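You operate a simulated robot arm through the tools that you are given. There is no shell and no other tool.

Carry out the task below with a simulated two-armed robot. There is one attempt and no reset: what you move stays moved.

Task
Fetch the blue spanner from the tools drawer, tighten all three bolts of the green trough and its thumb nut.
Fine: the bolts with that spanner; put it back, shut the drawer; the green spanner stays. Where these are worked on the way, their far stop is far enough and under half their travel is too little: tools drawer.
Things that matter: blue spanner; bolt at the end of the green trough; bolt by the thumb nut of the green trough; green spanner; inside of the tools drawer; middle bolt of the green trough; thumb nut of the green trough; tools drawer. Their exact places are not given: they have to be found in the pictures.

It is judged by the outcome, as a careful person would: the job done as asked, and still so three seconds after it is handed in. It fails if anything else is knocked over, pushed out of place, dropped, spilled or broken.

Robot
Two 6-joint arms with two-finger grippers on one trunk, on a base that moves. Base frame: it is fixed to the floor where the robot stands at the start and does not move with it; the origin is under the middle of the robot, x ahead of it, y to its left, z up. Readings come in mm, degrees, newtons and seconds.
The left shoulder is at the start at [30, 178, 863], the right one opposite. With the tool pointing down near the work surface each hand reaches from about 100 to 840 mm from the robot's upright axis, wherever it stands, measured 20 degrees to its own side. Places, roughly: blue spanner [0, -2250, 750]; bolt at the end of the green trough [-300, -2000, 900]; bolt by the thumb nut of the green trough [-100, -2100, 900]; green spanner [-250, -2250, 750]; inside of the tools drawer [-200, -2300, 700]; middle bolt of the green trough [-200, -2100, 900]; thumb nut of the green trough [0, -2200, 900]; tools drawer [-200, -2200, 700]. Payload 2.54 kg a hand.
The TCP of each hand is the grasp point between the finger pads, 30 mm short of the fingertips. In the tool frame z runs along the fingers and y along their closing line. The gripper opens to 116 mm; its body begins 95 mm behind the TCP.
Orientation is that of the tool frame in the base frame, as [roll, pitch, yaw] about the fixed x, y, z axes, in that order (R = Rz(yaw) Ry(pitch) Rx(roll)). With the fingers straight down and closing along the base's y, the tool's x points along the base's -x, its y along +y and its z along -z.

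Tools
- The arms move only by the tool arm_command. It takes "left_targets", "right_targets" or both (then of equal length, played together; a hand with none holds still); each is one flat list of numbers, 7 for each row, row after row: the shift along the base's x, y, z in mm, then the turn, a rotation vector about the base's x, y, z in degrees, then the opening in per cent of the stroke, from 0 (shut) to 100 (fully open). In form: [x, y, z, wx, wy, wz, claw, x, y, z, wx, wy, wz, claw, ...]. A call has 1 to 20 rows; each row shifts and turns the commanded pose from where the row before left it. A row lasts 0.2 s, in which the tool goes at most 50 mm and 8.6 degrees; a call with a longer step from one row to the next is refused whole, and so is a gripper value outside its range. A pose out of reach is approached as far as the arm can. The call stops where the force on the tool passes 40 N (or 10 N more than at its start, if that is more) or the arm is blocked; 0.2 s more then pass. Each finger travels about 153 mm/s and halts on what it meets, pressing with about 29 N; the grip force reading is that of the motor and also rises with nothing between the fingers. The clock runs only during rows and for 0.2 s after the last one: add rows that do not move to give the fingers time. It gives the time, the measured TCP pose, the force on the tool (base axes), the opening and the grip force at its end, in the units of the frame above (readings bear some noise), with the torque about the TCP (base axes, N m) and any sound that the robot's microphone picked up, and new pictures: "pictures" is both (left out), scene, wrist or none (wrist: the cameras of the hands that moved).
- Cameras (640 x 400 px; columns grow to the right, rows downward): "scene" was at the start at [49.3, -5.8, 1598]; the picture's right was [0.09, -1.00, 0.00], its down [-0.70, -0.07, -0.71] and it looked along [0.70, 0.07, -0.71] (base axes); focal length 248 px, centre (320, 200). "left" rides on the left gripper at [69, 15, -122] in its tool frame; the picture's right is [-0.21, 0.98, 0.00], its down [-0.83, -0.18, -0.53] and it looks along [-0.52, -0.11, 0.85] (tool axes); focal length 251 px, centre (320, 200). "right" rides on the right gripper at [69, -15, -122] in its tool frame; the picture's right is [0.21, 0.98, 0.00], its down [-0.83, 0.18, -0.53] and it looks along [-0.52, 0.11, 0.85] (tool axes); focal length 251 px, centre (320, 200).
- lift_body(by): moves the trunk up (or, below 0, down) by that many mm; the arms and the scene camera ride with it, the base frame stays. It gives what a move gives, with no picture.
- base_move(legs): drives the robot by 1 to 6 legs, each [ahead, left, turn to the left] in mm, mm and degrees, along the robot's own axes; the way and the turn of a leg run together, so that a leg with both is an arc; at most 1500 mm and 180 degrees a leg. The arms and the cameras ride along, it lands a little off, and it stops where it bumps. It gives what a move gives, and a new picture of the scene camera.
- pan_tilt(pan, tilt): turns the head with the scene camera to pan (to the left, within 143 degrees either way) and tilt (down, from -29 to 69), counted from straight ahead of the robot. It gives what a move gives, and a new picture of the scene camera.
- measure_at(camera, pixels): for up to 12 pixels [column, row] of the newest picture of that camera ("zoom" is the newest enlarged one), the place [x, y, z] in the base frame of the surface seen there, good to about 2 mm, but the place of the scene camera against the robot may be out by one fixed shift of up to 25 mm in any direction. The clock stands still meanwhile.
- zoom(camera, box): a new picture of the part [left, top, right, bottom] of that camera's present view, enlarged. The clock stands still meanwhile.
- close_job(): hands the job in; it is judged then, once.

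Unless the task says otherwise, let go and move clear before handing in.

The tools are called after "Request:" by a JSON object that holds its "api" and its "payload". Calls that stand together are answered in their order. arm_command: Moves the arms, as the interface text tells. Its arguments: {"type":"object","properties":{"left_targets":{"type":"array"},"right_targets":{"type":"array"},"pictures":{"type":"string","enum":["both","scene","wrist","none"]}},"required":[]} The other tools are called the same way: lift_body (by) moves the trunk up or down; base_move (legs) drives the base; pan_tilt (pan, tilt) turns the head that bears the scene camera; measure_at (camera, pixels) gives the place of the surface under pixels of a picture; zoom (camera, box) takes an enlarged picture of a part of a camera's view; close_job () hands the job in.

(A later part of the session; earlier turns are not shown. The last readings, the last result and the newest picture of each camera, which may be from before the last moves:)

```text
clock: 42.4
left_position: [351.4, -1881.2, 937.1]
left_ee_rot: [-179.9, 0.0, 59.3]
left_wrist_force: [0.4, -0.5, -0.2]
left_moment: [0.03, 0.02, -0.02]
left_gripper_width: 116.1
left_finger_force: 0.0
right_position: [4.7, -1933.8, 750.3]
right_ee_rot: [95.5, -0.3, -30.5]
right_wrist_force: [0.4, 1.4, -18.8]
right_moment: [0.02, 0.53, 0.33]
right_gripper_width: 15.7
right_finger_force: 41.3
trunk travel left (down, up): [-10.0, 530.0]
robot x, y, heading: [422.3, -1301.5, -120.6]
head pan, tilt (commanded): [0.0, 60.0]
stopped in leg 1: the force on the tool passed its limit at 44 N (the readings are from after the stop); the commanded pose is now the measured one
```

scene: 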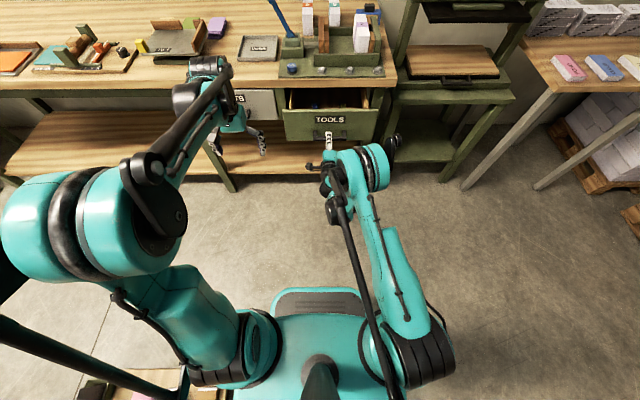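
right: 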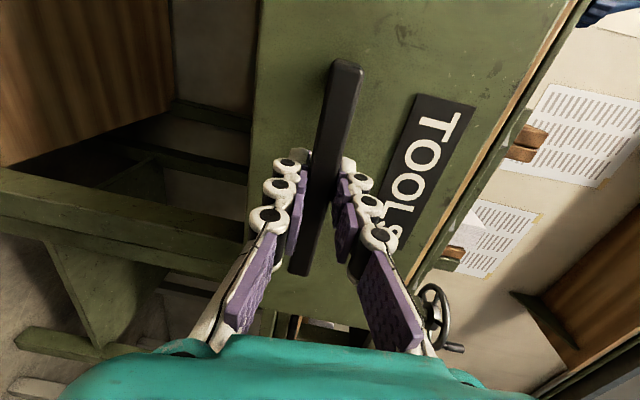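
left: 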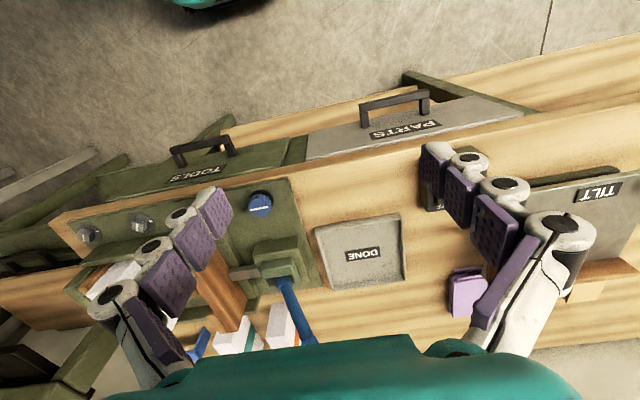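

The base pull works now; the drawer is about 129 mm out. I'll relieve the vertical strain by 1 mm and pull on with the base in short legs.

Request:
{"api": "arm_command", "payload": {"right_targets": [0, 0, -1.5, 0, 0, 0, 5], "pictures": "none"}}

Request:
{"api": "base_move", "payload": {"legs": [[-60, 0, 0]]}}

Request:
{"api": "base_move", "payload": {"legs": [[-60, 0, 0]]}}

```text
clock: 42.8
left_position: [351.0, -1880.9, 936.6]
left_ee_rot: [-179.9, -0.1, 59.4]
left_wrist_force: [0.2, 0.4, -0.9]
left_moment: [-0.03, -0.03, 0.03]
left_gripper_width: 116.1
left_finger_force: 0.2
right_position: [4.7, -1934.8, 750.2]
right_ee_rot: [95.4, -0.2, -30.5]
right_wrist_force: [-1.2, 1.1, -14.9]
right_moment: [0.02, 0.52, 0.42]
right_gripper_width: 15.6
right_finger_force: 41.0
trunk travel left (down, up): [-10.0, 530.0]
robot x, y, heading: [425.1, -1302.0, -120.6]
head pan, tilt (commanded): [0.0, 60.0]
```

```text
clock: 43.8
left_position: [381.3, -1829.6, 936.6]
left_ee_rot: [180.0, 0.0, 59.2]
left_wrist_force: [0.0, -1.2, 1.0]
left_moment: [0.01, -0.01, 0.0]
left_gripper_width: 116.0
left_finger_force: 0.1
right_position: [33.2, -1883.0, 751.1]
right_ee_rot: [95.4, -0.2, -30.6]
right_wrist_force: [-6.2, 2.9, -13.4]
right_moment: [-0.02, 0.59, -0.11]
right_gripper_width: 15.5
right_finger_force: 41.6
trunk travel left (down, up): [-10.0, 530.0]
robot x, y, heading: [452.9, -1248.9, -120.9]
head pan, tilt (commanded): [0.0, 60.0]
```

scene: 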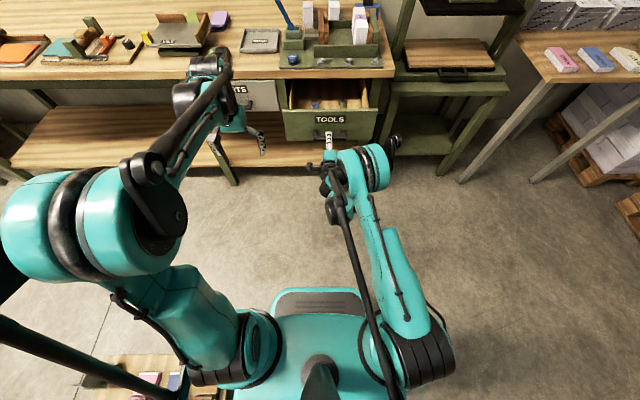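

```text
clock: 44.8
left_position: [412.2, -1777.5, 936.2]
left_ee_rot: [179.9, -0.1, 59.3]
left_wrist_force: [0.6, -0.3, -0.1]
left_moment: [0.0, 0.0, 0.01]
left_gripper_width: 116.0
left_finger_force: 0.0
right_position: [64.7, -1832.7, 751.8]
right_ee_rot: [95.4, -0.3, -30.8]
right_wrist_force: [-3.2, 1.9, -11.0]
right_moment: [-0.03, 0.58, -0.04]
right_gripper_width: 15.7
right_finger_force: 41.8
trunk travel left (down, up): [-10.0, 530.0]
robot x, y, heading: [479.9, -1197.6, -120.6]
head pan, tilt (commanded): [0.0, 60.0]
```

scene: 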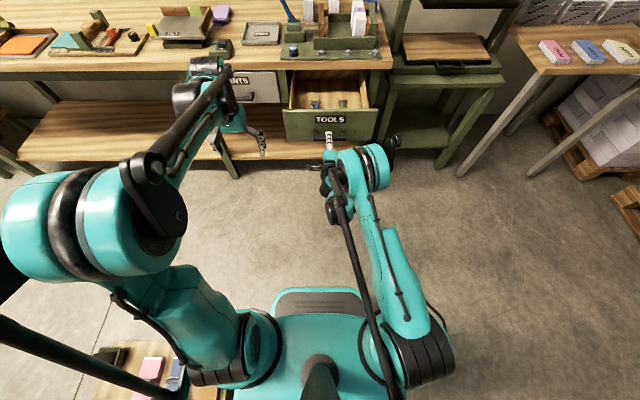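

The drawer is about 247 mm out, and blue and green tools show inside at (315,104) and (343,104). I'll keep pulling in short legs to find the far stop.

Request:
{"api": "base_move", "payload": {"legs": [[-60, 0, 0]]}}

Request:
{"api": "zoom", "payload": {"camera": "scene", "box": [270, 50, 400, 150]}}

```text
clock: 45.7
left_position: [442.7, -1726.3, 937.5]
left_ee_rot: [179.9, 0.0, 59.3]
left_wrist_force: [0.6, -0.3, 0.3]
left_moment: [-0.03, -0.03, 0.0]
left_gripper_width: 115.8
left_finger_force: 0.0
right_position: [94.6, -1778.9, 751.4]
right_ee_rot: [95.5, -0.4, -30.7]
right_wrist_force: [-4.9, 3.3, -9.7]
right_moment: [0.02, 0.65, -0.12]
right_gripper_width: 15.6
right_finger_force: 41.3
trunk travel left (down, up): [-10.0, 530.0]
robot x, y, heading: [513.9, -1150.2, -120.8]
head pan, tilt (commanded): [0.0, 60.0]
```

scene: 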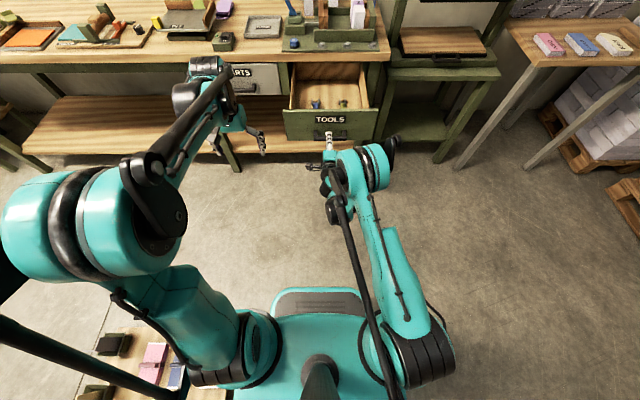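

```text
4.00 times, centred on (335, 100) of scene
```

zoom: 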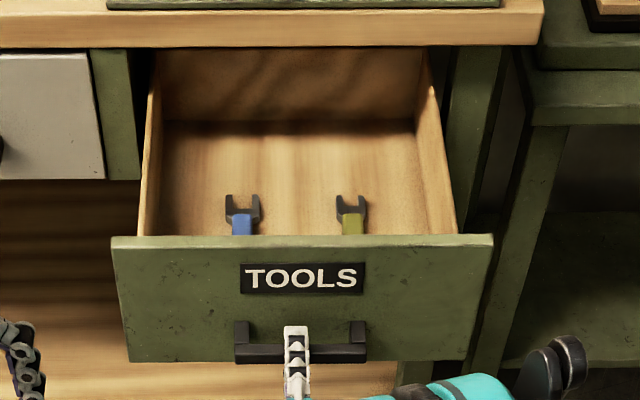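

The drawer is about 308 mm out with both spanners visible, jaws facing the bench at zoom pixels (242,205) and (352,205). Before backing away I'll check how close the pallet is on my left.

Request:
{"api": "measure_at", "payload": {"camera": "scene", "pixels": [[150, 325], [205, 392], [100, 335], [80, 380], [152, 352], [178, 375], [285, 295], [365, 295]]}}

Request:
{"api": "measure_at", "payload": {"camera": "zoom", "pixels": [[242, 205], [352, 205], [242, 228], [352, 226], [115, 245], [490, 240], [300, 150], [290, 45], [155, 180], [300, 235]]}}

```text
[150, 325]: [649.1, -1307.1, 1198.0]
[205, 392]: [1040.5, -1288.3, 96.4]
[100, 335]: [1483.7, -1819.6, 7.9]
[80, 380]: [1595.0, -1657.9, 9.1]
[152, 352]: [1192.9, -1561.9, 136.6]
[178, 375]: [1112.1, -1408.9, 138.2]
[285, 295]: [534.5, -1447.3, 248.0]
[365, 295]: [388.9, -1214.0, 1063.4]
```

```text
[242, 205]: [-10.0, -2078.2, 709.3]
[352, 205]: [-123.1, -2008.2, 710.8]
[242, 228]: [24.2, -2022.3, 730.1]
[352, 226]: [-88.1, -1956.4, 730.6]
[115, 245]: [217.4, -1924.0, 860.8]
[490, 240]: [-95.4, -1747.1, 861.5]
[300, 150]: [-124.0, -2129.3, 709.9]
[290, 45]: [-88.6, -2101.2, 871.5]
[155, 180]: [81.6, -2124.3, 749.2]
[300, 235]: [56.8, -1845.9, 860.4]
```

The pallet stays over 300 mm clear of the base. I'll open the gripper on the handle and back straight off it.

Request:
{"api": "arm_command", "payload": {"right_targets": [0, 0, 0, 0, 0, 0, 60, 0, 0, 0, 0, 0, 0, 60, 0, 0, 0, 0, 0, 0, 60], "pictures": "wrist"}}

Request:
{"api": "base_move", "payload": {"legs": [[-110, 0, 0]]}}

```text
clock: 46.5
left_position: [442.8, -1726.4, 936.6]
left_ee_rot: [180.0, 0.0, 59.3]
left_wrist_force: [-0.3, -0.2, 0.2]
left_moment: [-0.01, 0.0, 0.02]
left_gripper_width: 116.0
left_finger_force: 0.0
right_position: [94.4, -1779.1, 750.6]
right_ee_rot: [95.5, -0.2, -30.7]
right_wrist_force: [0.0, 0.1, -0.8]
right_moment: [-0.04, -0.02, 0.0]
right_gripper_width: 69.6
right_finger_force: 0.1
trunk travel left (down, up): [-10.0, 530.0]
robot x, y, heading: [514.7, -1148.5, -120.8]
head pan, tilt (commanded): [0.0, 60.0]
```

right: 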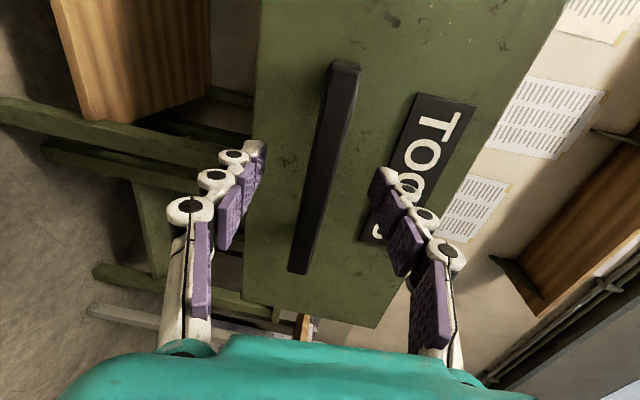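

```text
clock: 47.7
left_position: [500.4, -1631.3, 937.9]
left_ee_rot: [179.9, 0.1, 59.5]
left_wrist_force: [0.5, 0.8, -0.5]
left_moment: [-0.04, 0.01, -0.01]
left_gripper_width: 116.0
left_finger_force: 0.0
right_position: [151.5, -1684.4, 753.2]
right_ee_rot: [95.4, -0.2, -30.6]
right_wrist_force: [-0.9, -0.2, 0.2]
right_moment: [0.03, -0.04, 0.03]
right_gripper_width: 69.4
right_finger_force: 0.1
trunk travel left (down, up): [-10.0, 530.0]
robot x, y, heading: [569.8, -1051.5, -120.5]
head pan, tilt (commanded): [0.0, 60.0]
```

scene: 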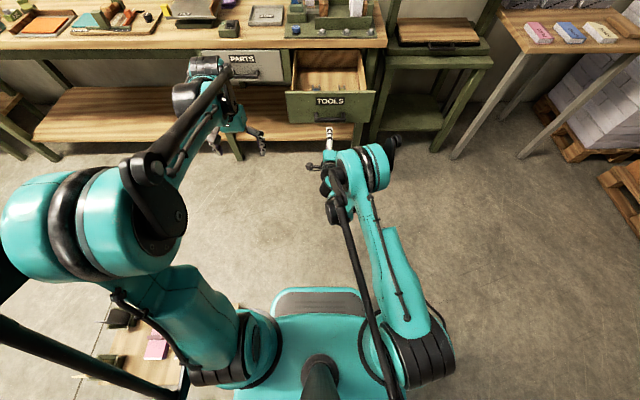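

The hand is clear of the handle. I'll swing it back to pointing down while rising, then yaw it so the fingers close left to right across the spanner handles.

Request:
{"api": "arm_command", "payload": {"right_targets": [0, 0, 25, 7.35, -4.26, 0, 60, 0, 0, 25, 7.35, -4.26, 0, 60, 0, 0, 25, 7.35, -4.26, 0, 60, 0, 0, 25, 7.35, -4.26, 0, 60, 0, 0, 25, 7.35, -4.26, 0, 60, 0, 0, 25, 7.35, -4.26, 0, 60, 0, 0, 25, 7.35, -4.26, 0, 60, 0, 0, 25, 7.35, -4.26, 0, 60, 0, 0, 25, 7.35, -4.26, 0, 60, 0, 0, 25, 7.35, -4.26, 0, 60], "pictures": "none"}}

Request:
{"api": "arm_command", "payload": {"right_targets": [0, 0, 0, 0, 0, 8.2, 60, 0, 0, 0, 0, 0, 8.2, 60, 0, 0, 0, 0, 0, 8.2, 60, 0, 0, 0, 0, 0, 8.2, 60, 0, 0, 0, 0, 0, 8.2, 60, 0, 0, 0, 0, 0, 8.2, 60, 0, 0, 0, 0, 0, 8.2, 60, 0, 0, 0, 0, 0, 8.2, 60, 0, 0, 0, 0, 0, 8.2, 60, 0, 0, 0, 0, 0, 8.2, 60, 0, 0, 0, 0, 0, 8.2, 60]}}

```text
clock: 49.9
left_position: [499.8, -1632.1, 938.5]
left_ee_rot: [-180.0, 0.0, 59.5]
left_wrist_force: [0.2, 0.4, 0.1]
left_moment: [-0.04, 0.04, -0.01]
left_gripper_width: 116.2
left_finger_force: 0.1
right_position: [155.6, -1674.9, 989.1]
right_ee_rot: [177.7, 0.5, -30.4]
right_wrist_force: [0.1, -0.5, -0.2]
right_moment: [-0.05, 0.02, 0.0]
right_gripper_width: 69.6
right_finger_force: 0.1
right hand out of reach, approached as far as the arm can: row 10
trunk travel left (down, up): [-10.0, 530.0]
robot x, y, heading: [570.4, -1052.0, -120.4]
head pan, tilt (commanded): [0.0, 60.0]
```

```text
clock: 52.3
left_position: [499.5, -1631.7, 938.3]
left_ee_rot: [-180.0, 0.0, 59.4]
left_wrist_force: [-0.3, 0.2, 0.1]
left_moment: [-0.02, 0.01, -0.02]
left_gripper_width: 116.2
left_finger_force: 0.0
right_position: [160.7, -1659.6, 980.9]
right_ee_rot: [-179.7, 0.5, 60.0]
right_wrist_force: [0.3, -0.8, 0.3]
right_moment: [-0.02, 0.01, 0.0]
right_gripper_width: 69.4
right_finger_force: 0.0
right hand out of reach, approached as far as the arm can: row 1
trunk travel left (down, up): [-10.0, 530.0]
robot x, y, heading: [570.0, -1053.6, -120.4]
head pan, tilt (commanded): [0.0, 60.0]
```

scene: 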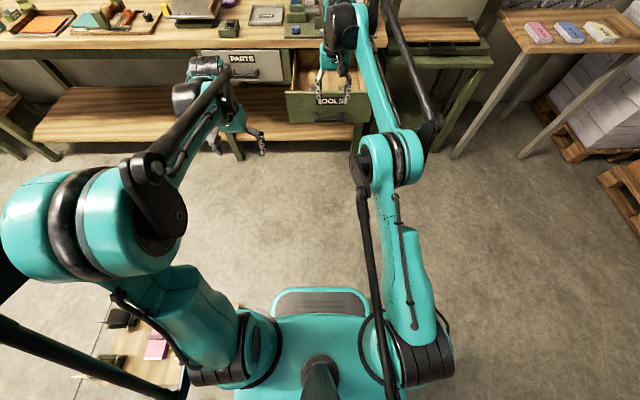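
right: 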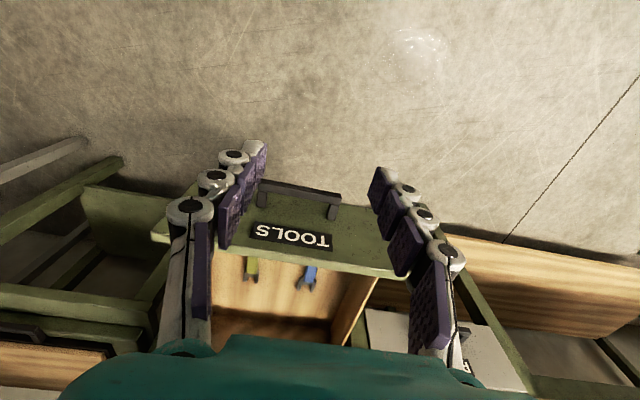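

The hand points down with the drawer ahead of it. I'll raise the trunk 200 mm and drive forward to about 650 mm from the drawer's closed position, keeping both hands well above everything.

Request:
{"api": "lift_body", "payload": {"by": 210}}

Request:
{"api": "base_move", "payload": {"legs": [[500, 0, 0]]}}

```text
clock: 54.6
left_position: [500.7, -1631.8, 1148.8]
left_ee_rot: [180.0, 0.1, 59.4]
left_wrist_force: [-0.5, 0.4, -0.8]
left_moment: [0.0, 0.06, -0.03]
left_gripper_width: 115.8
left_finger_force: 0.1
right_position: [161.3, -1661.1, 1192.2]
right_ee_rot: [-179.7, 0.5, 59.8]
right_wrist_force: [-1.0, -0.6, 0.7]
right_moment: [0.0, 0.02, 0.01]
right_gripper_width: 69.6
right_finger_force: 0.1
trunk travel left (down, up): [-220.0, 320.0]
robot x, y, heading: [568.7, -1053.1, -121.0]
head pan, tilt (commanded): [0.0, 60.0]
```

```text
clock: 57.5
left_position: [242.5, -2067.5, 1146.0]
left_ee_rot: [179.9, 0.0, 59.4]
left_wrist_force: [0.0, 0.2, 0.1]
left_moment: [0.03, -0.01, -0.01]
left_gripper_width: 116.0
left_finger_force: 0.1
right_position: [-97.2, -2096.8, 1191.3]
right_ee_rot: [-179.7, 0.5, 59.9]
right_wrist_force: [-0.6, -0.3, -0.2]
right_moment: [0.06, -0.02, -0.02]
right_gripper_width: 69.7
right_finger_force: 0.0
trunk travel left (down, up): [-220.0, 320.0]
robot x, y, heading: [304.8, -1487.2, -120.7]
head pan, tilt (commanded): [0.0, 60.0]
```

scene: 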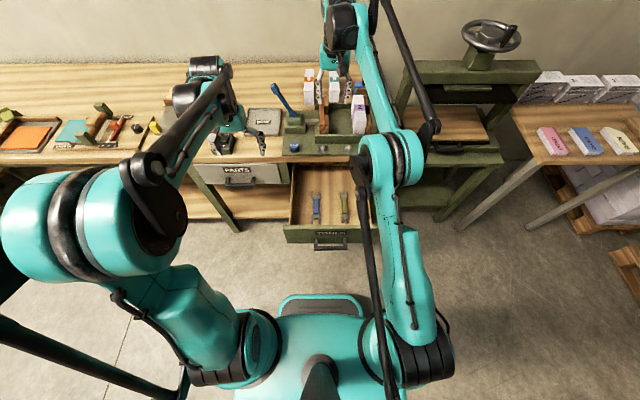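

Now both spanners lie in view in the open drawer, the blue at (316,207) and the green at (344,207). I'll zoom in and measure them.

Request:
{"api": "zoom", "payload": {"camera": "scene", "box": [270, 150, 390, 260]}}

```text
3.64 times, centred on (330, 205) of scene
```

zoom: 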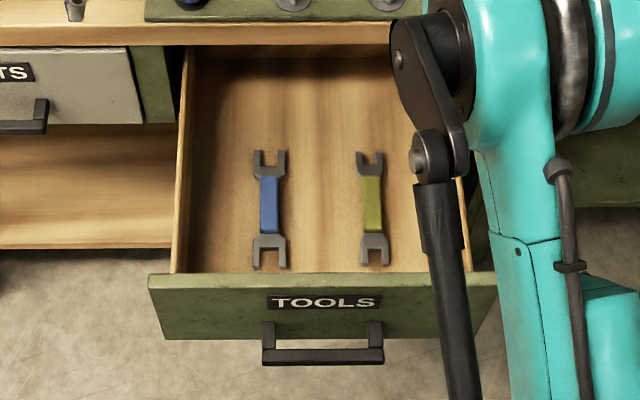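

The blue spanner is double-ended, with jaws at (270,162) and (268,250) and its blue grip from row 178 to 235. I'll measure its ends and grip, and a few drawer points.

Request:
{"api": "measure_at", "payload": {"camera": "zoom", "pixels": [[258, 155], [283, 155], [269, 169], [268, 180], [268, 205], [268, 232], [268, 242], [258, 263], [283, 263], [310, 205], [371, 205], [240, 205]]}}

Request:
{"api": "zoom", "payload": {"camera": "scene", "box": [300, 185, 360, 235]}}

```text
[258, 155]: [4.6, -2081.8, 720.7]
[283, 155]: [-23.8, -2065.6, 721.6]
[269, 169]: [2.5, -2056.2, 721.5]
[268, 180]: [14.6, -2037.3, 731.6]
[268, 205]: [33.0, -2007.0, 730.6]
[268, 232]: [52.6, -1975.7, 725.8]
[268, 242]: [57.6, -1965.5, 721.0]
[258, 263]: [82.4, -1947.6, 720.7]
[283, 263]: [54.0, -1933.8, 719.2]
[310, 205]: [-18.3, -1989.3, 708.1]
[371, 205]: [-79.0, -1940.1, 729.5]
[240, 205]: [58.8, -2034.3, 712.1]
```

```text
8.00 times, centred on (330, 210) of scene
```

zoom: 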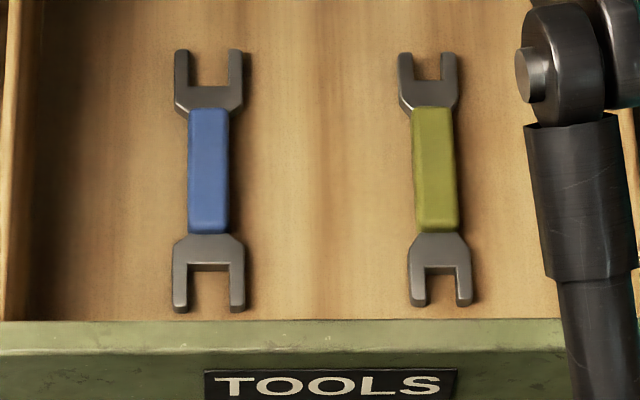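

The blue spanner is about 154 mm long, with its grip centre near (31,−1992), top z about 723, and aligned with the drawer. I'll bring the right hand above it at z 950 for a wrist look.

Request:
{"api": "arm_command", "payload": {"right_targets": [16, 13.1, -20, 0, 0, 0, 60, 16, 13.1, -30, 0, 0, 0, 60, 16, 13.1, -30, 0, 0, 0, 60, 16, 13.1, -30, 0, 0, 0, 60, 16, 13.1, -32, 0, 0, 0, 60, 16, 13.1, -33, 0, 0, 0, 60, 16, 13.1, -33, 0, 0, 0, 60, 16, 13.1, -33, 0, 0, 0, 60]}}

```text
clock: 59.3
left_position: [242.8, -2068.1, 1147.6]
left_ee_rot: [180.0, -0.1, 59.4]
left_wrist_force: [0.8, 0.1, 0.7]
left_moment: [-0.01, -0.01, 0.0]
left_gripper_width: 116.1
left_finger_force: 0.1
right_position: [32.0, -1990.4, 949.2]
right_ee_rot: [-179.7, 0.6, 59.9]
right_wrist_force: [0.3, 0.9, 0.2]
right_moment: [0.04, 0.02, 0.02]
right_gripper_width: 69.4
right_finger_force: 0.0
trunk travel left (down, up): [-220.0, 320.0]
robot x, y, heading: [313.1, -1487.7, -120.5]
head pan, tilt (commanded): [0.0, 60.0]
```

scene: 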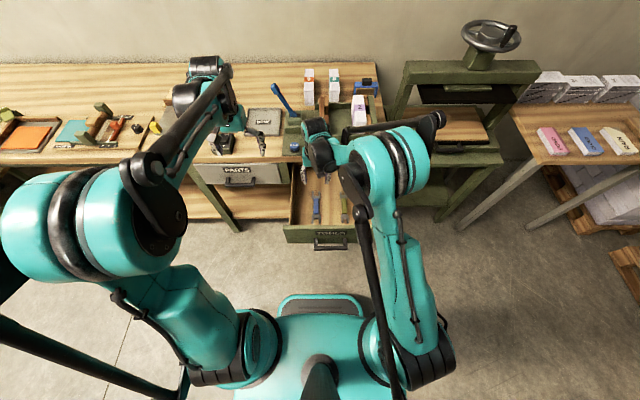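
right: 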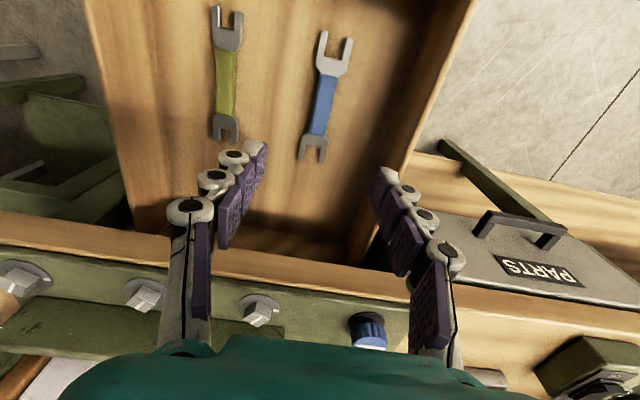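

The wrist view shows the blue spanner from near jaw (335,50) to far jaw (312,150). I'll measure it here, along with the bolts and nut that are also visible.

Request:
{"api": "measure_at", "payload": {"camera": "right", "pixels": [[334, 70], [327, 85], [322, 107], [318, 130], [313, 146], [303, 158], [323, 160], [322, 35], [349, 42], [290, 100], [227, 90], [370, 320]]}}

Request:
{"api": "zoom", "payload": {"camera": "right", "box": [270, 10, 390, 190]}}

Request:
{"api": "zoom", "payload": {"camera": "right", "box": [220, 270, 420, 370]}}

```text
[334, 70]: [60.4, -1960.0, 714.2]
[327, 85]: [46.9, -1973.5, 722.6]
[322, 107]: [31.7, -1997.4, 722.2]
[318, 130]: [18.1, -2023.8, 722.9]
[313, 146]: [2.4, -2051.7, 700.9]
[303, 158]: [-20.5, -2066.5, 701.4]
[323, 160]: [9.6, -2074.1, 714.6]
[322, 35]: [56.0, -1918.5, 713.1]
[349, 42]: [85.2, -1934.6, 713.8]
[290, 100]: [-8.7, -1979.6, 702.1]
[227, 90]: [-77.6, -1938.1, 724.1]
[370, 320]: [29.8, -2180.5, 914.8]
```

```text
2.22 times, centred on (330, 100) of right
```

zoom: 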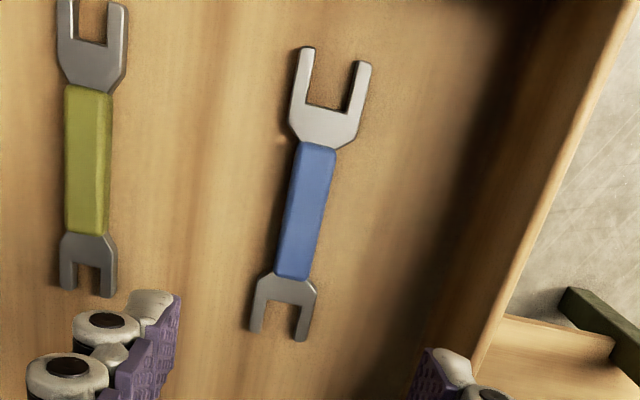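

```text
3.20 times, centred on (320, 320) of right
```

zoom: 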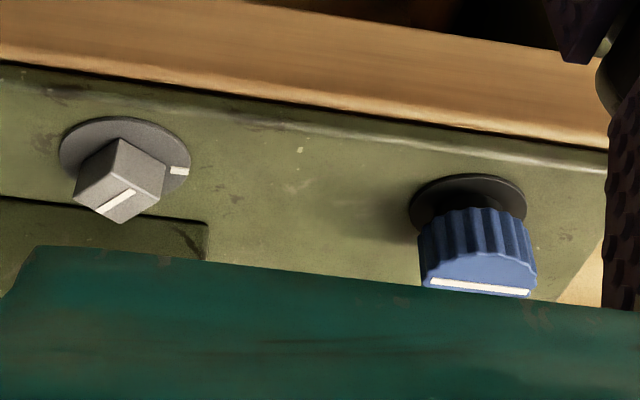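

The wrist agrees with the corrected scene: grip top at z 722.5, drawer floor at 702, grip centre near (32,−1997). I'll go down to z 790 over the near part of the grip with the fingers narrowed to about 46 mm.

Request:
{"api": "arm_command", "payload": {"right_targets": [1.5, 1.2, -32, 0, -0.1, 0, 40, 1.5, 1.2, -32, 0, -0.1, 0, 40, 1.5, 1.2, -32, 0, -0.1, 0, 40, 1.5, 1.2, -32, 0, -0.1, 0, 40, 1, 0.6, -31, 0, -0.1, 0, 40], "pictures": "wrist"}}

```text
clock: 60.5
left_position: [243.0, -2067.0, 1147.2]
left_ee_rot: [180.0, 0.0, 59.4]
left_wrist_force: [-0.4, -0.8, -0.6]
left_moment: [0.0, -0.01, -0.02]
left_gripper_width: 115.9
left_finger_force: 0.0
right_position: [38.2, -1987.5, 789.5]
right_ee_rot: [179.9, 0.2, 59.9]
right_wrist_force: [0.4, 0.7, -0.4]
right_moment: [0.01, -0.02, 0.01]
right_gripper_width: 46.2
right_finger_force: 0.1
trunk travel left (down, up): [-220.0, 320.0]
robot x, y, heading: [312.7, -1485.0, -120.6]
head pan, tilt (commanded): [0.0, 60.0]
```

right: 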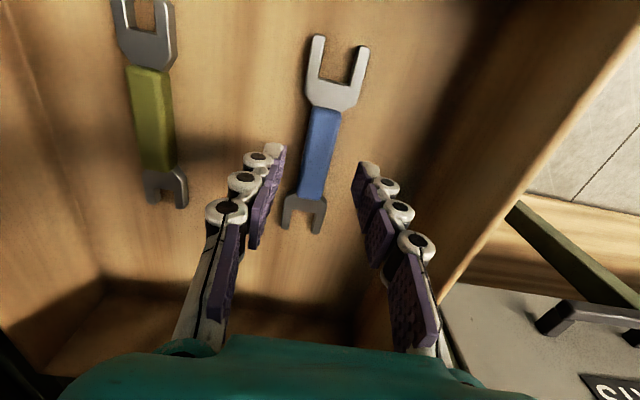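

The fingers straddle the blue grip at (318,155). I'll remeasure the grip from this height to centre it.

Request:
{"api": "measure_at", "payload": {"camera": "right", "pixels": [[325, 112], [318, 155], [312, 192], [310, 155], [329, 155], [315, 43], [362, 52], [286, 222], [316, 228], [336, 98]]}}

```text
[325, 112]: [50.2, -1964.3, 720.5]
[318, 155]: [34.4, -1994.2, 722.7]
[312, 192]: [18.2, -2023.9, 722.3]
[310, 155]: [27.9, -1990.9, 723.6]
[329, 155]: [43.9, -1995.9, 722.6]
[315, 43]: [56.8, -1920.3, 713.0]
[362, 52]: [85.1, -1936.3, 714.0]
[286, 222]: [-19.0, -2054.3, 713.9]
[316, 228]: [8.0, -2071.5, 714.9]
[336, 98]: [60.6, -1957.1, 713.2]
```

The hand is centred over the grip line. I'll descend to z 737, which puts the fingertips about 5 mm above the drawer floor, and close on the grip.

Request:
{"api": "arm_command", "payload": {"right_targets": [0, 0, -18, 0, 0, 0, 40, 0, 0, -18, 0, 0, 0, 40, 0, 0, -16, 0, 0, 0, 40, 0, 0, 0, 0, 0, 0, 40], "pictures": "none"}}

Request:
{"api": "arm_command", "payload": {"right_targets": [0, 0, 0, 0, 0, 0, 5, 0, 0, 0, 0, 0, 0, 5, 0, 0, 0, 0, 0, 0, 5, 0, 0, 0, 0, 0, 0, 5], "pictures": "wrist"}}

```text
clock: 61.5
left_position: [243.0, -2066.1, 1147.3]
left_ee_rot: [-180.0, 0.1, 59.4]
left_wrist_force: [-0.1, -0.2, 0.1]
left_moment: [-0.04, 0.01, -0.02]
left_gripper_width: 116.2
left_finger_force: 0.0
right_position: [39.3, -1986.5, 740.7]
right_ee_rot: [179.9, 0.3, 59.9]
right_wrist_force: [-0.2, -0.2, -0.6]
right_moment: [-0.03, 0.02, 0.0]
right_gripper_width: 46.5
right_finger_force: 0.1
trunk travel left (down, up): [-220.0, 320.0]
robot x, y, heading: [314.1, -1489.7, -120.5]
head pan, tilt (commanded): [0.0, 60.0]
```

```text
clock: 62.5
left_position: [242.4, -2067.2, 1148.7]
left_ee_rot: [-180.0, 0.0, 59.4]
left_wrist_force: [-0.1, -0.4, -0.3]
left_moment: [-0.01, 0.0, -0.01]
left_gripper_width: 116.4
left_finger_force: 0.0
right_position: [38.3, -1987.6, 738.5]
right_ee_rot: [179.9, 0.3, 59.9]
right_wrist_force: [-0.4, 0.0, -1.6]
right_moment: [0.04, 0.0, -0.01]
right_gripper_width: 23.3
right_finger_force: 28.9
trunk travel left (down, up): [-220.0, 320.0]
robot x, y, heading: [308.0, -1488.3, -120.9]
head pan, tilt (commanded): [0.0, 60.0]
```

right: 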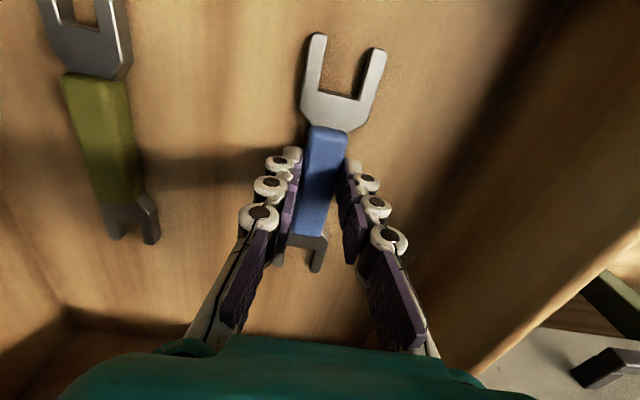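

The fingers have closed on the blue grip at 23 mm with 29 N. I'll lift it straight up and check that it is held.

Request:
{"api": "arm_command", "payload": {"right_targets": [0, 0, 0, 0, 0, 0, 5, 0, 0, 10, 0, 0, 0, 5, 0, 0, 20, 0, 0, 0, 5, 0, 0, 30, 0, 0, 0, 5, 0, 0, 30, 0, 0, 0, 5, 0, 0, 30, 0, 0, 0, 5, 0, 0, 30, 0, 0, 0, 5]}}

```text
clock: 64.1
left_position: [243.4, -2066.6, 1147.9]
left_ee_rot: [180.0, 0.0, 59.5]
left_wrist_force: [-0.1, 0.9, -0.4]
left_moment: [0.0, 0.01, 0.0]
left_gripper_width: 115.9
left_finger_force: 0.1
right_position: [39.1, -1984.7, 890.0]
right_ee_rot: [179.9, 0.3, 59.9]
right_wrist_force: [-0.2, 0.5, -2.1]
right_moment: [-0.02, -0.02, 0.03]
right_gripper_width: 23.2
right_finger_force: 29.3
trunk travel left (down, up): [-220.0, 320.0]
robot x, y, heading: [313.4, -1489.4, -120.8]
head pan, tilt (commanded): [0.0, 60.0]
```

scene: 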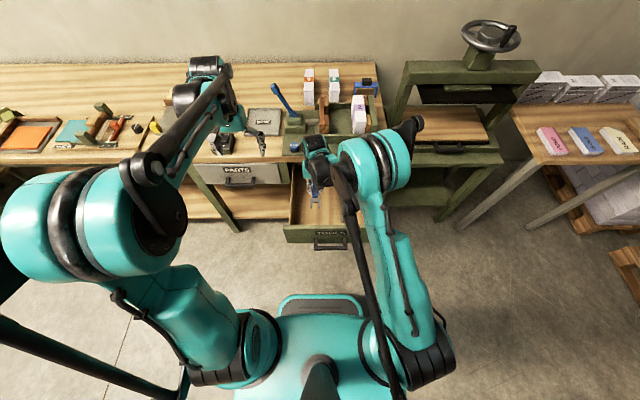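
right: 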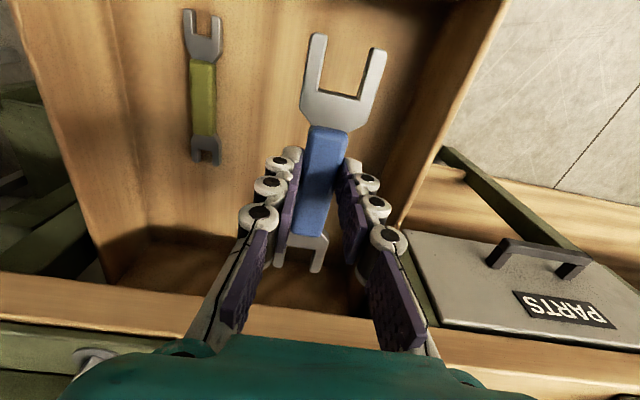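

The blue spanner is lifted and held, and the green one stays in the drawer at (203,85). I'll measure the spanner's jaws relative to the hand.

Request:
{"api": "measure_at", "payload": {"camera": "right", "pixels": [[278, 261], [315, 269], [298, 240], [325, 246], [305, 240], [328, 130], [308, 232], [318, 180], [314, 42], [377, 55], [336, 92], [341, 110]]}}

Request:
{"api": "zoom", "payload": {"camera": "right", "box": [240, 20, 420, 290]}}

```text
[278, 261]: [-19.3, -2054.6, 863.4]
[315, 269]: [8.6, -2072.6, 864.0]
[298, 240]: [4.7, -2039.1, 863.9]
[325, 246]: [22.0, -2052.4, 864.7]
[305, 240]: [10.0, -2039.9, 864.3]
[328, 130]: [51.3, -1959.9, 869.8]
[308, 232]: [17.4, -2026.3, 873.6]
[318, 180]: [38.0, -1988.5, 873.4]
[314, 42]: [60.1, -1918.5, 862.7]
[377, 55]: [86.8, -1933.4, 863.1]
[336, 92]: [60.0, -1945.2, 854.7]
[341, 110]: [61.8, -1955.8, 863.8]
```

```text
1.48 times, centred on (330, 155) of right
```

zoom: 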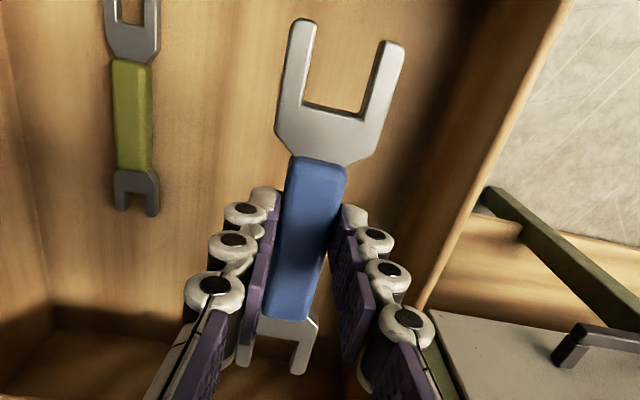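

The spanner's far jaw tips are about 90 mm ahead of the TCP, with the jaw top 26 mm below it and the spanner aligned with the hand. I'll rise and move in front of the middle bolt for a close look at the bolts.

Request:
{"api": "arm_command", "payload": {"right_targets": [0, 0, 38, 0, 0, 0, 5, 0, 0, 38, 0, 0, 0, 5, 0, 0, 38, 0, 0, 0, 5, 0, 0, 38, 0, 0, 0, 5, -30, 3, 0, 0, 0, 0, 5, -30, 3, 0, 0, 0, 0, 5, -30, 3, 0, 0, 0, 0, 5, -30, 3, 0, 0, 0, 0, 5, -29, 3, 0, 0, 0, 0, 5]}}

```text
clock: 66.1
left_position: [242.6, -2068.0, 1147.7]
left_ee_rot: [179.8, 0.1, 59.4]
left_wrist_force: [-0.5, 1.0, 0.1]
left_moment: [0.0, 0.0, 0.01]
left_gripper_width: 116.0
left_finger_force: 0.0
right_position: [-109.9, -1971.2, 1041.1]
right_ee_rot: [179.8, 0.3, 59.9]
right_wrist_force: [0.1, 0.8, -1.7]
right_moment: [-0.01, 0.0, 0.0]
right_gripper_width: 23.2
right_finger_force: 29.5
trunk travel left (down, up): [-220.0, 320.0]
robot x, y, heading: [311.3, -1489.3, -120.6]
head pan, tilt (commanded): [0.0, 60.0]
```

scene: 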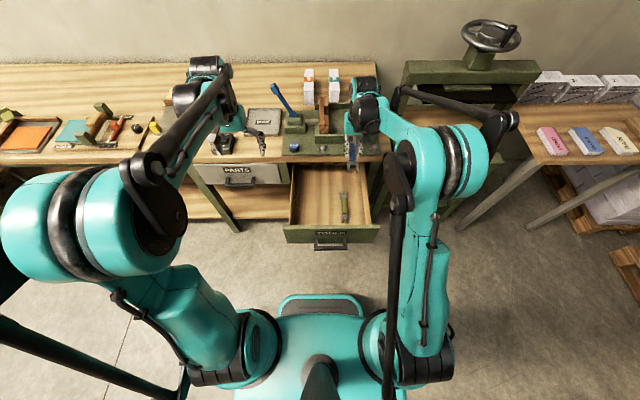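
right: 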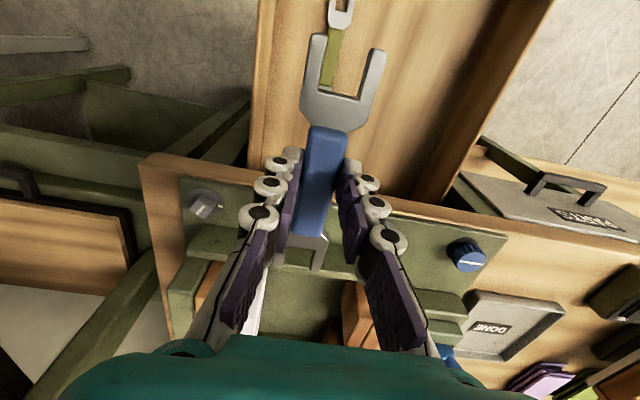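

From here bolt 3 at (204,203) and the nut at (467,255) are visible past the fingers. I'll zoom in on them in both cameras.

Request:
{"api": "zoom", "payload": {"camera": "right", "box": [170, 170, 250, 230]}}

Request:
{"api": "zoom", "payload": {"camera": "scene", "box": [280, 125, 390, 185]}}

Request:
{"api": "zoom", "payload": {"camera": "right", "box": [430, 220, 520, 290]}}

Request:
{"api": "measure_at", "payload": {"camera": "right", "pixels": [[204, 205], [196, 200], [222, 195], [230, 215], [467, 252], [440, 240], [150, 200], [200, 240]]}}

```text
6.67 times, centred on (210, 200) of right
```

zoom: 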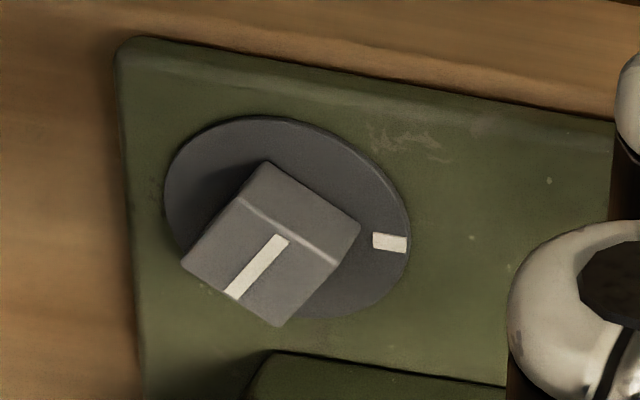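

```text
5.82 times, centred on (335, 155) of scene
```

zoom: 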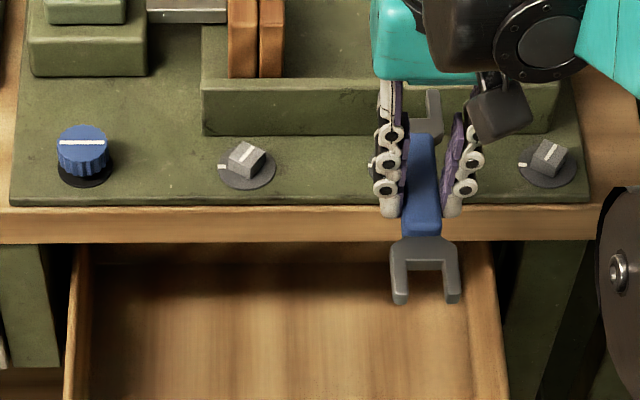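

```text
5.71 times, centred on (475, 255) of right
```

zoom: 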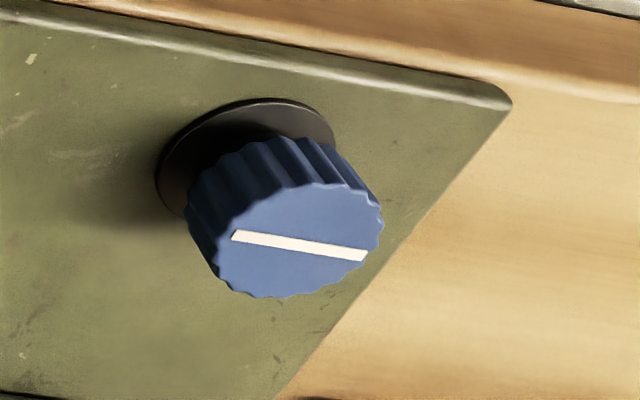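

```text
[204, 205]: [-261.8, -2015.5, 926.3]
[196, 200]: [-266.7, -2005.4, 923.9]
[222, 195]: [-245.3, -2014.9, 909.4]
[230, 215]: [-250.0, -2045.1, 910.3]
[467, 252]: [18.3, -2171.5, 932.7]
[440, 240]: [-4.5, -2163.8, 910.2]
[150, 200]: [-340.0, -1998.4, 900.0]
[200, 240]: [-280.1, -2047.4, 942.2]
```

The bolt has a square head whose white line reaches one edge, and the washer mark sits at 9 o'clock. I'll measure the line ends, head corners, mark and plate of bolt 3 to get the angle and size.

Request:
{"api": "zoom", "payload": {"camera": "right", "box": [170, 170, 250, 230]}}

Request:
{"api": "measure_at", "payload": {"camera": "zoom", "pixels": [[280, 243], [233, 290], [240, 207], [330, 264], [278, 318], [190, 262], [390, 243], [200, 180], [450, 200], [258, 262], [180, 345], [330, 380]]}}

```text
6.67 times, centred on (210, 200) of right
```

zoom: 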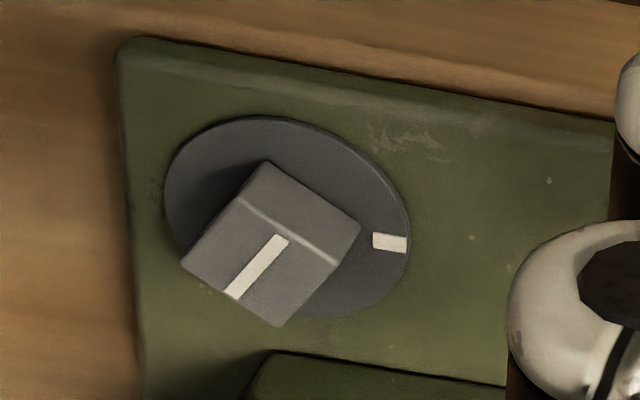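

```text
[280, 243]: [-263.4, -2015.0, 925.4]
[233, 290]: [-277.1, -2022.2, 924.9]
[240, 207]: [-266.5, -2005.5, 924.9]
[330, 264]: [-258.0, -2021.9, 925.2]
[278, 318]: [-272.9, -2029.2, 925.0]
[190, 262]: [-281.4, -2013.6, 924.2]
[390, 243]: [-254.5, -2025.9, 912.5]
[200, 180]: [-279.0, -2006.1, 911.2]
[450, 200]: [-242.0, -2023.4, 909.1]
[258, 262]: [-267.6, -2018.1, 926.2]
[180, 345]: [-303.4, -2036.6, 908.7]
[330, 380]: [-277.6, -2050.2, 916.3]
```

The head is about 17.5 mm square, top at z 925, washer top at 912, centred at (−269.7,−2017.5), and it needs about 56° clockwise. Now I'll zoom in on the spanner's jaws to measure their slots.

Request:
{"api": "zoom", "payload": {"camera": "right", "box": [265, 220, 345, 280]}}

Request:
{"api": "zoom", "payload": {"camera": "right", "box": [290, 20, 400, 140]}}

```text
6.67 times, centred on (305, 250) of right
```

zoom: 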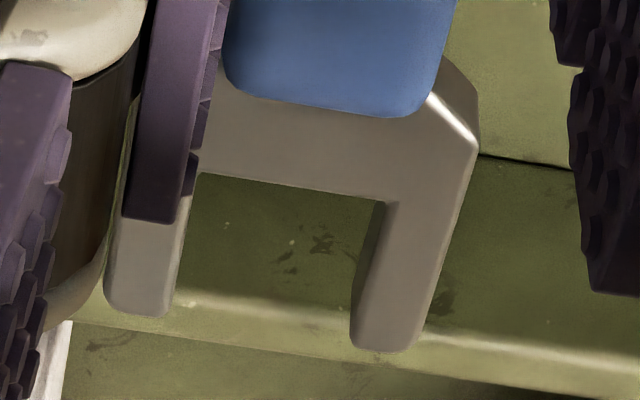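

```text
3.33 times, centred on (345, 80) of right
```

zoom: 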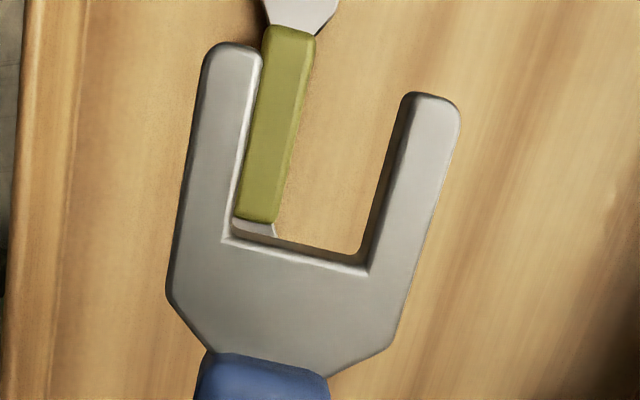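

I'll measure the near jaw from this zoom, then rezoom for the far jaw.

Request:
{"api": "measure_at", "payload": {"camera": "zoom", "pixels": [[230, 47], [432, 97], [232, 245], [364, 274], [226, 244], [370, 275], [252, 60], [405, 105], [210, 60], [452, 110]]}}

Request:
{"api": "zoom", "payload": {"camera": "right", "box": [265, 220, 345, 280]}}

Request:
{"api": "measure_at", "payload": {"camera": "zoom", "pixels": [[140, 310], [380, 345], [175, 300], [357, 330], [392, 205], [185, 235], [205, 165], [380, 190], [112, 290], [425, 335], [470, 150], [280, 175]]}}

```text
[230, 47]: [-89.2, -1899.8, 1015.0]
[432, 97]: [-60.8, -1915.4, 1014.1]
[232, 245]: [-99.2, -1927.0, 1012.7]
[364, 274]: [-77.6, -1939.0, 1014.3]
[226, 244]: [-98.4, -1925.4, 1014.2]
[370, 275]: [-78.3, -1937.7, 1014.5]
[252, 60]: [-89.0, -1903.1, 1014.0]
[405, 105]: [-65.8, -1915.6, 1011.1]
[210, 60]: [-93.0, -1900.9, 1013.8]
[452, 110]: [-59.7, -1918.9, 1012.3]
```

```text
6.67 times, centred on (305, 250) of right
```

zoom: 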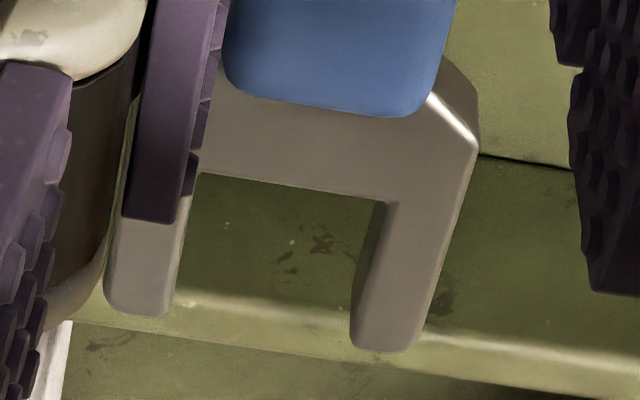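

```text
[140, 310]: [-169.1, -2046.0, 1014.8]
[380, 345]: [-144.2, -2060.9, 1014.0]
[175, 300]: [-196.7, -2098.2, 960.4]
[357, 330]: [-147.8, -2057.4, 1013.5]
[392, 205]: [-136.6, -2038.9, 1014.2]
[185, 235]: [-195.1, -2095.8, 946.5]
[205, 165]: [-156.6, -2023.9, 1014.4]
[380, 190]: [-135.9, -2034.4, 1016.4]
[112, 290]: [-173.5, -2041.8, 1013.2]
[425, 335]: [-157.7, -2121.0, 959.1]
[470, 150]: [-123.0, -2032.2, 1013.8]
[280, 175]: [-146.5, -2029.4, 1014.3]
```

The jaw slots are about 22 mm and the head about 21 mm, so alignment must be good. I'll yaw the hand about 57° left and place it at bolt 3's 4 o'clock side, still above the head, then fine-align visually.

Request:
{"api": "arm_command", "payload": {"right_targets": [-30.3, 7.7, -8, 0, 0, 8.17, 5, -30.3, 7.7, -8, 0, 0, 8.17, 5, -30.3, 7.7, -8, 0, 0, 8.17, 5, -30.3, 7.7, -8, 0, 0, 8.17, 5, -30.3, 7.7, -8, 0, 0, 8.17, 5, -30.3, 7.7, -8, 0, 0, 8.17, 5, -30.3, 7.7, -8, 0, 0, 8.17, 5, 0, 0, 0, 0, 0, 0, 5]}}

```text
clock: 67.9
left_position: [244.3, -2066.9, 1146.9]
left_ee_rot: [179.9, 0.1, 59.4]
left_wrist_force: [0.3, 0.1, -0.4]
left_moment: [-0.04, 0.02, 0.0]
left_gripper_width: 115.9
left_finger_force: 0.1
right_position: [-321.2, -1915.9, 986.0]
right_ee_rot: [179.9, 0.1, 117.1]
right_wrist_force: [-0.3, -0.2, -1.6]
right_moment: [-0.03, 0.05, 0.0]
right_gripper_width: 23.3
right_finger_force: 28.9
trunk travel left (down, up): [-220.0, 320.0]
robot x, y, heading: [314.1, -1487.5, -120.6]
head pan, tilt (commanded): [0.0, 60.0]
```

scene: 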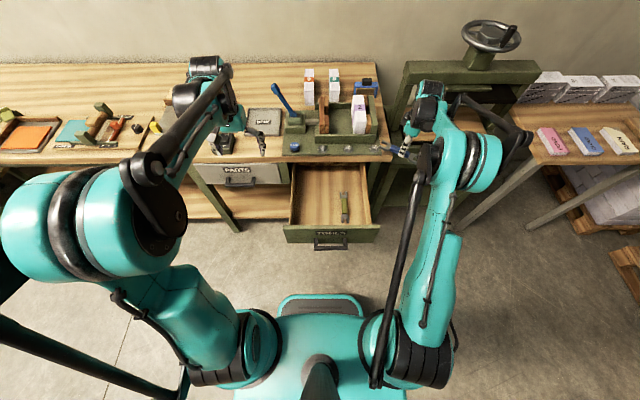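
right: 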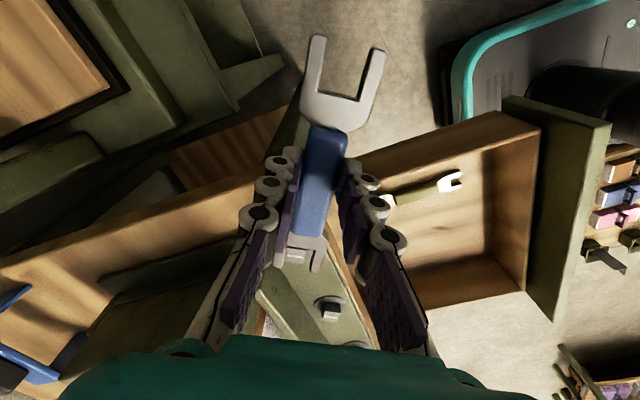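

Request:
{"api": "zoom", "payload": {"camera": "right", "box": [250, 220, 370, 350]}}

Request:
{"api": "zoom", "payload": {"camera": "scene", "box": [330, 120, 430, 180]}}

```text
3.08 times, centred on (310, 285) of right
```

zoom: 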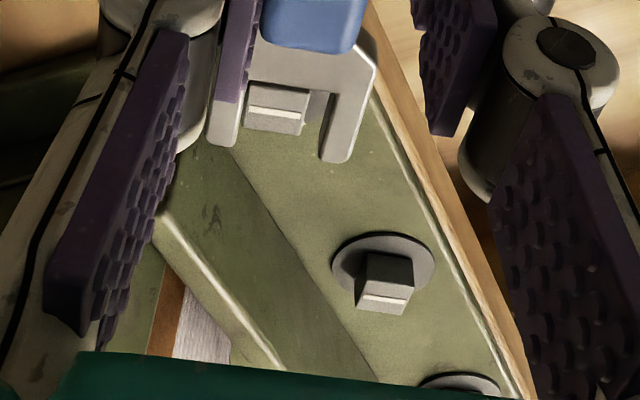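

```text
6.40 times, centred on (380, 150) of scene
```

zoom: 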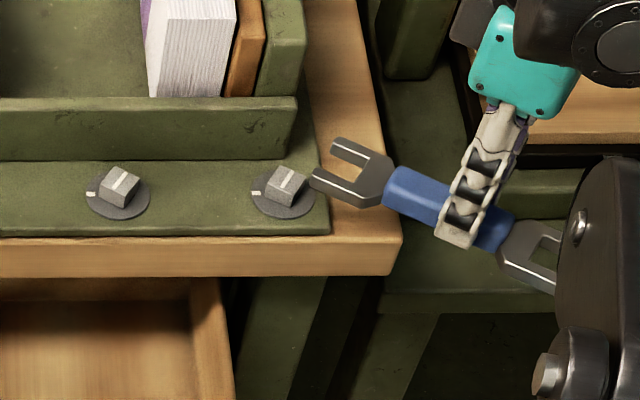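

The bolt 3 head shows through the jaw slot at zoom (278,108), and bolt 2 has the same line orientation. I'll zoom tighter to measure jaw arms and bolt together.

Request:
{"api": "zoom", "payload": {"camera": "right", "box": [276, 234, 332, 278]}}

```text
9.09 times, centred on (304, 256) of right
```

zoom: 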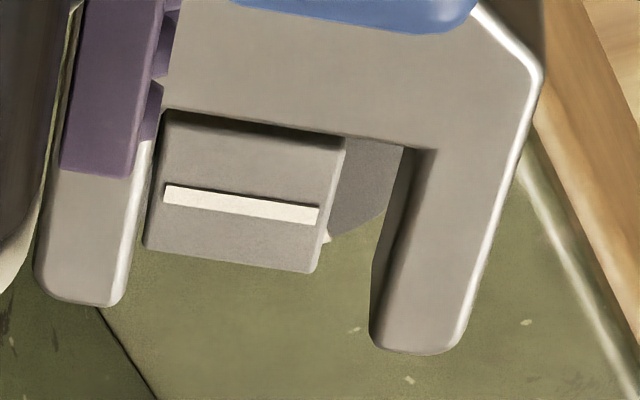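

The jaw and bolt edges look parallel. I'll measure both precisely in this picture.

Request:
{"api": "measure_at", "payload": {"camera": "zoom", "pixels": [[118, 290], [380, 335], [168, 95], [425, 140], [445, 155], [155, 240], [308, 264], [175, 130], [335, 150], [240, 205], [60, 290], [455, 335]]}}

```text
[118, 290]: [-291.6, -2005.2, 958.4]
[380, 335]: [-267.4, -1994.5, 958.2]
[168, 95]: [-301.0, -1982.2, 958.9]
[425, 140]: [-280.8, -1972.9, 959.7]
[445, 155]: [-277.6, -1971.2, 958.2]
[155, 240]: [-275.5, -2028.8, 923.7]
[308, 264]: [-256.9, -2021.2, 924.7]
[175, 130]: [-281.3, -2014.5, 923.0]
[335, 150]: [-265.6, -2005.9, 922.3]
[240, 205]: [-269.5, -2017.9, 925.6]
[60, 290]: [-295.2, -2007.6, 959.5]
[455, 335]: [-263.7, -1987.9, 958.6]
```

The bolt centre comes out again at (−269.7,−2017.6), and the slot axis passes within about 1 mm of it. I'll lower to head level, with the tips still about 10 mm short of the bolt, and compare at the same height.

Request:
{"api": "arm_command", "payload": {"right_targets": [0, 0, -10, 0, 0, 0, 5, 0, 0, -12, 0, 0, 0, 5, 0, 0, -11, 0, 0, 0, 5, 0, 0, 0, 0, 0, 0, 5], "pictures": "wrist"}}

Request:
{"api": "zoom", "payload": {"camera": "right", "box": [276, 234, 346, 289]}}

```text
clock: 68.9
left_position: [242.6, -2067.7, 1147.1]
left_ee_rot: [179.9, 0.0, 59.3]
left_wrist_force: [-0.2, 0.8, -0.3]
left_moment: [0.01, 0.0, 0.0]
left_gripper_width: 115.9
left_finger_force: 0.0
right_position: [-322.7, -1917.4, 953.2]
right_ee_rot: [180.0, 0.3, 116.9]
right_wrist_force: [0.5, -0.1, -1.8]
right_moment: [0.0, -0.03, -0.01]
right_gripper_width: 23.5
right_finger_force: 29.3
trunk travel left (down, up): [-220.0, 320.0]
robot x, y, heading: [313.2, -1487.0, -120.8]
head pan, tilt (commanded): [0.0, 60.0]
```

right: 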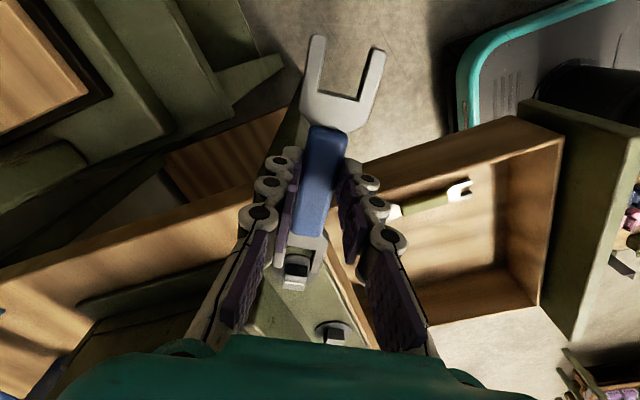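

```text
7.27 times, centred on (311, 262) of right
```

zoom: 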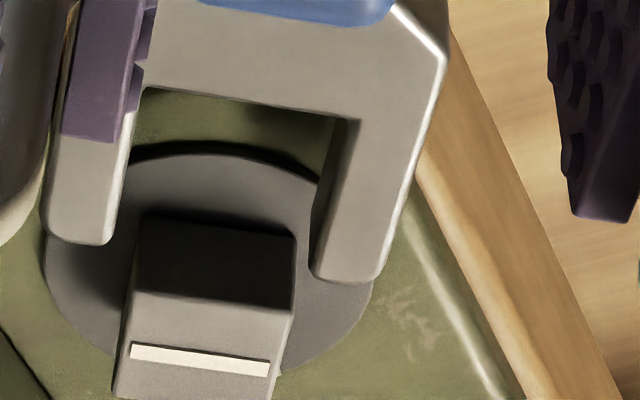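

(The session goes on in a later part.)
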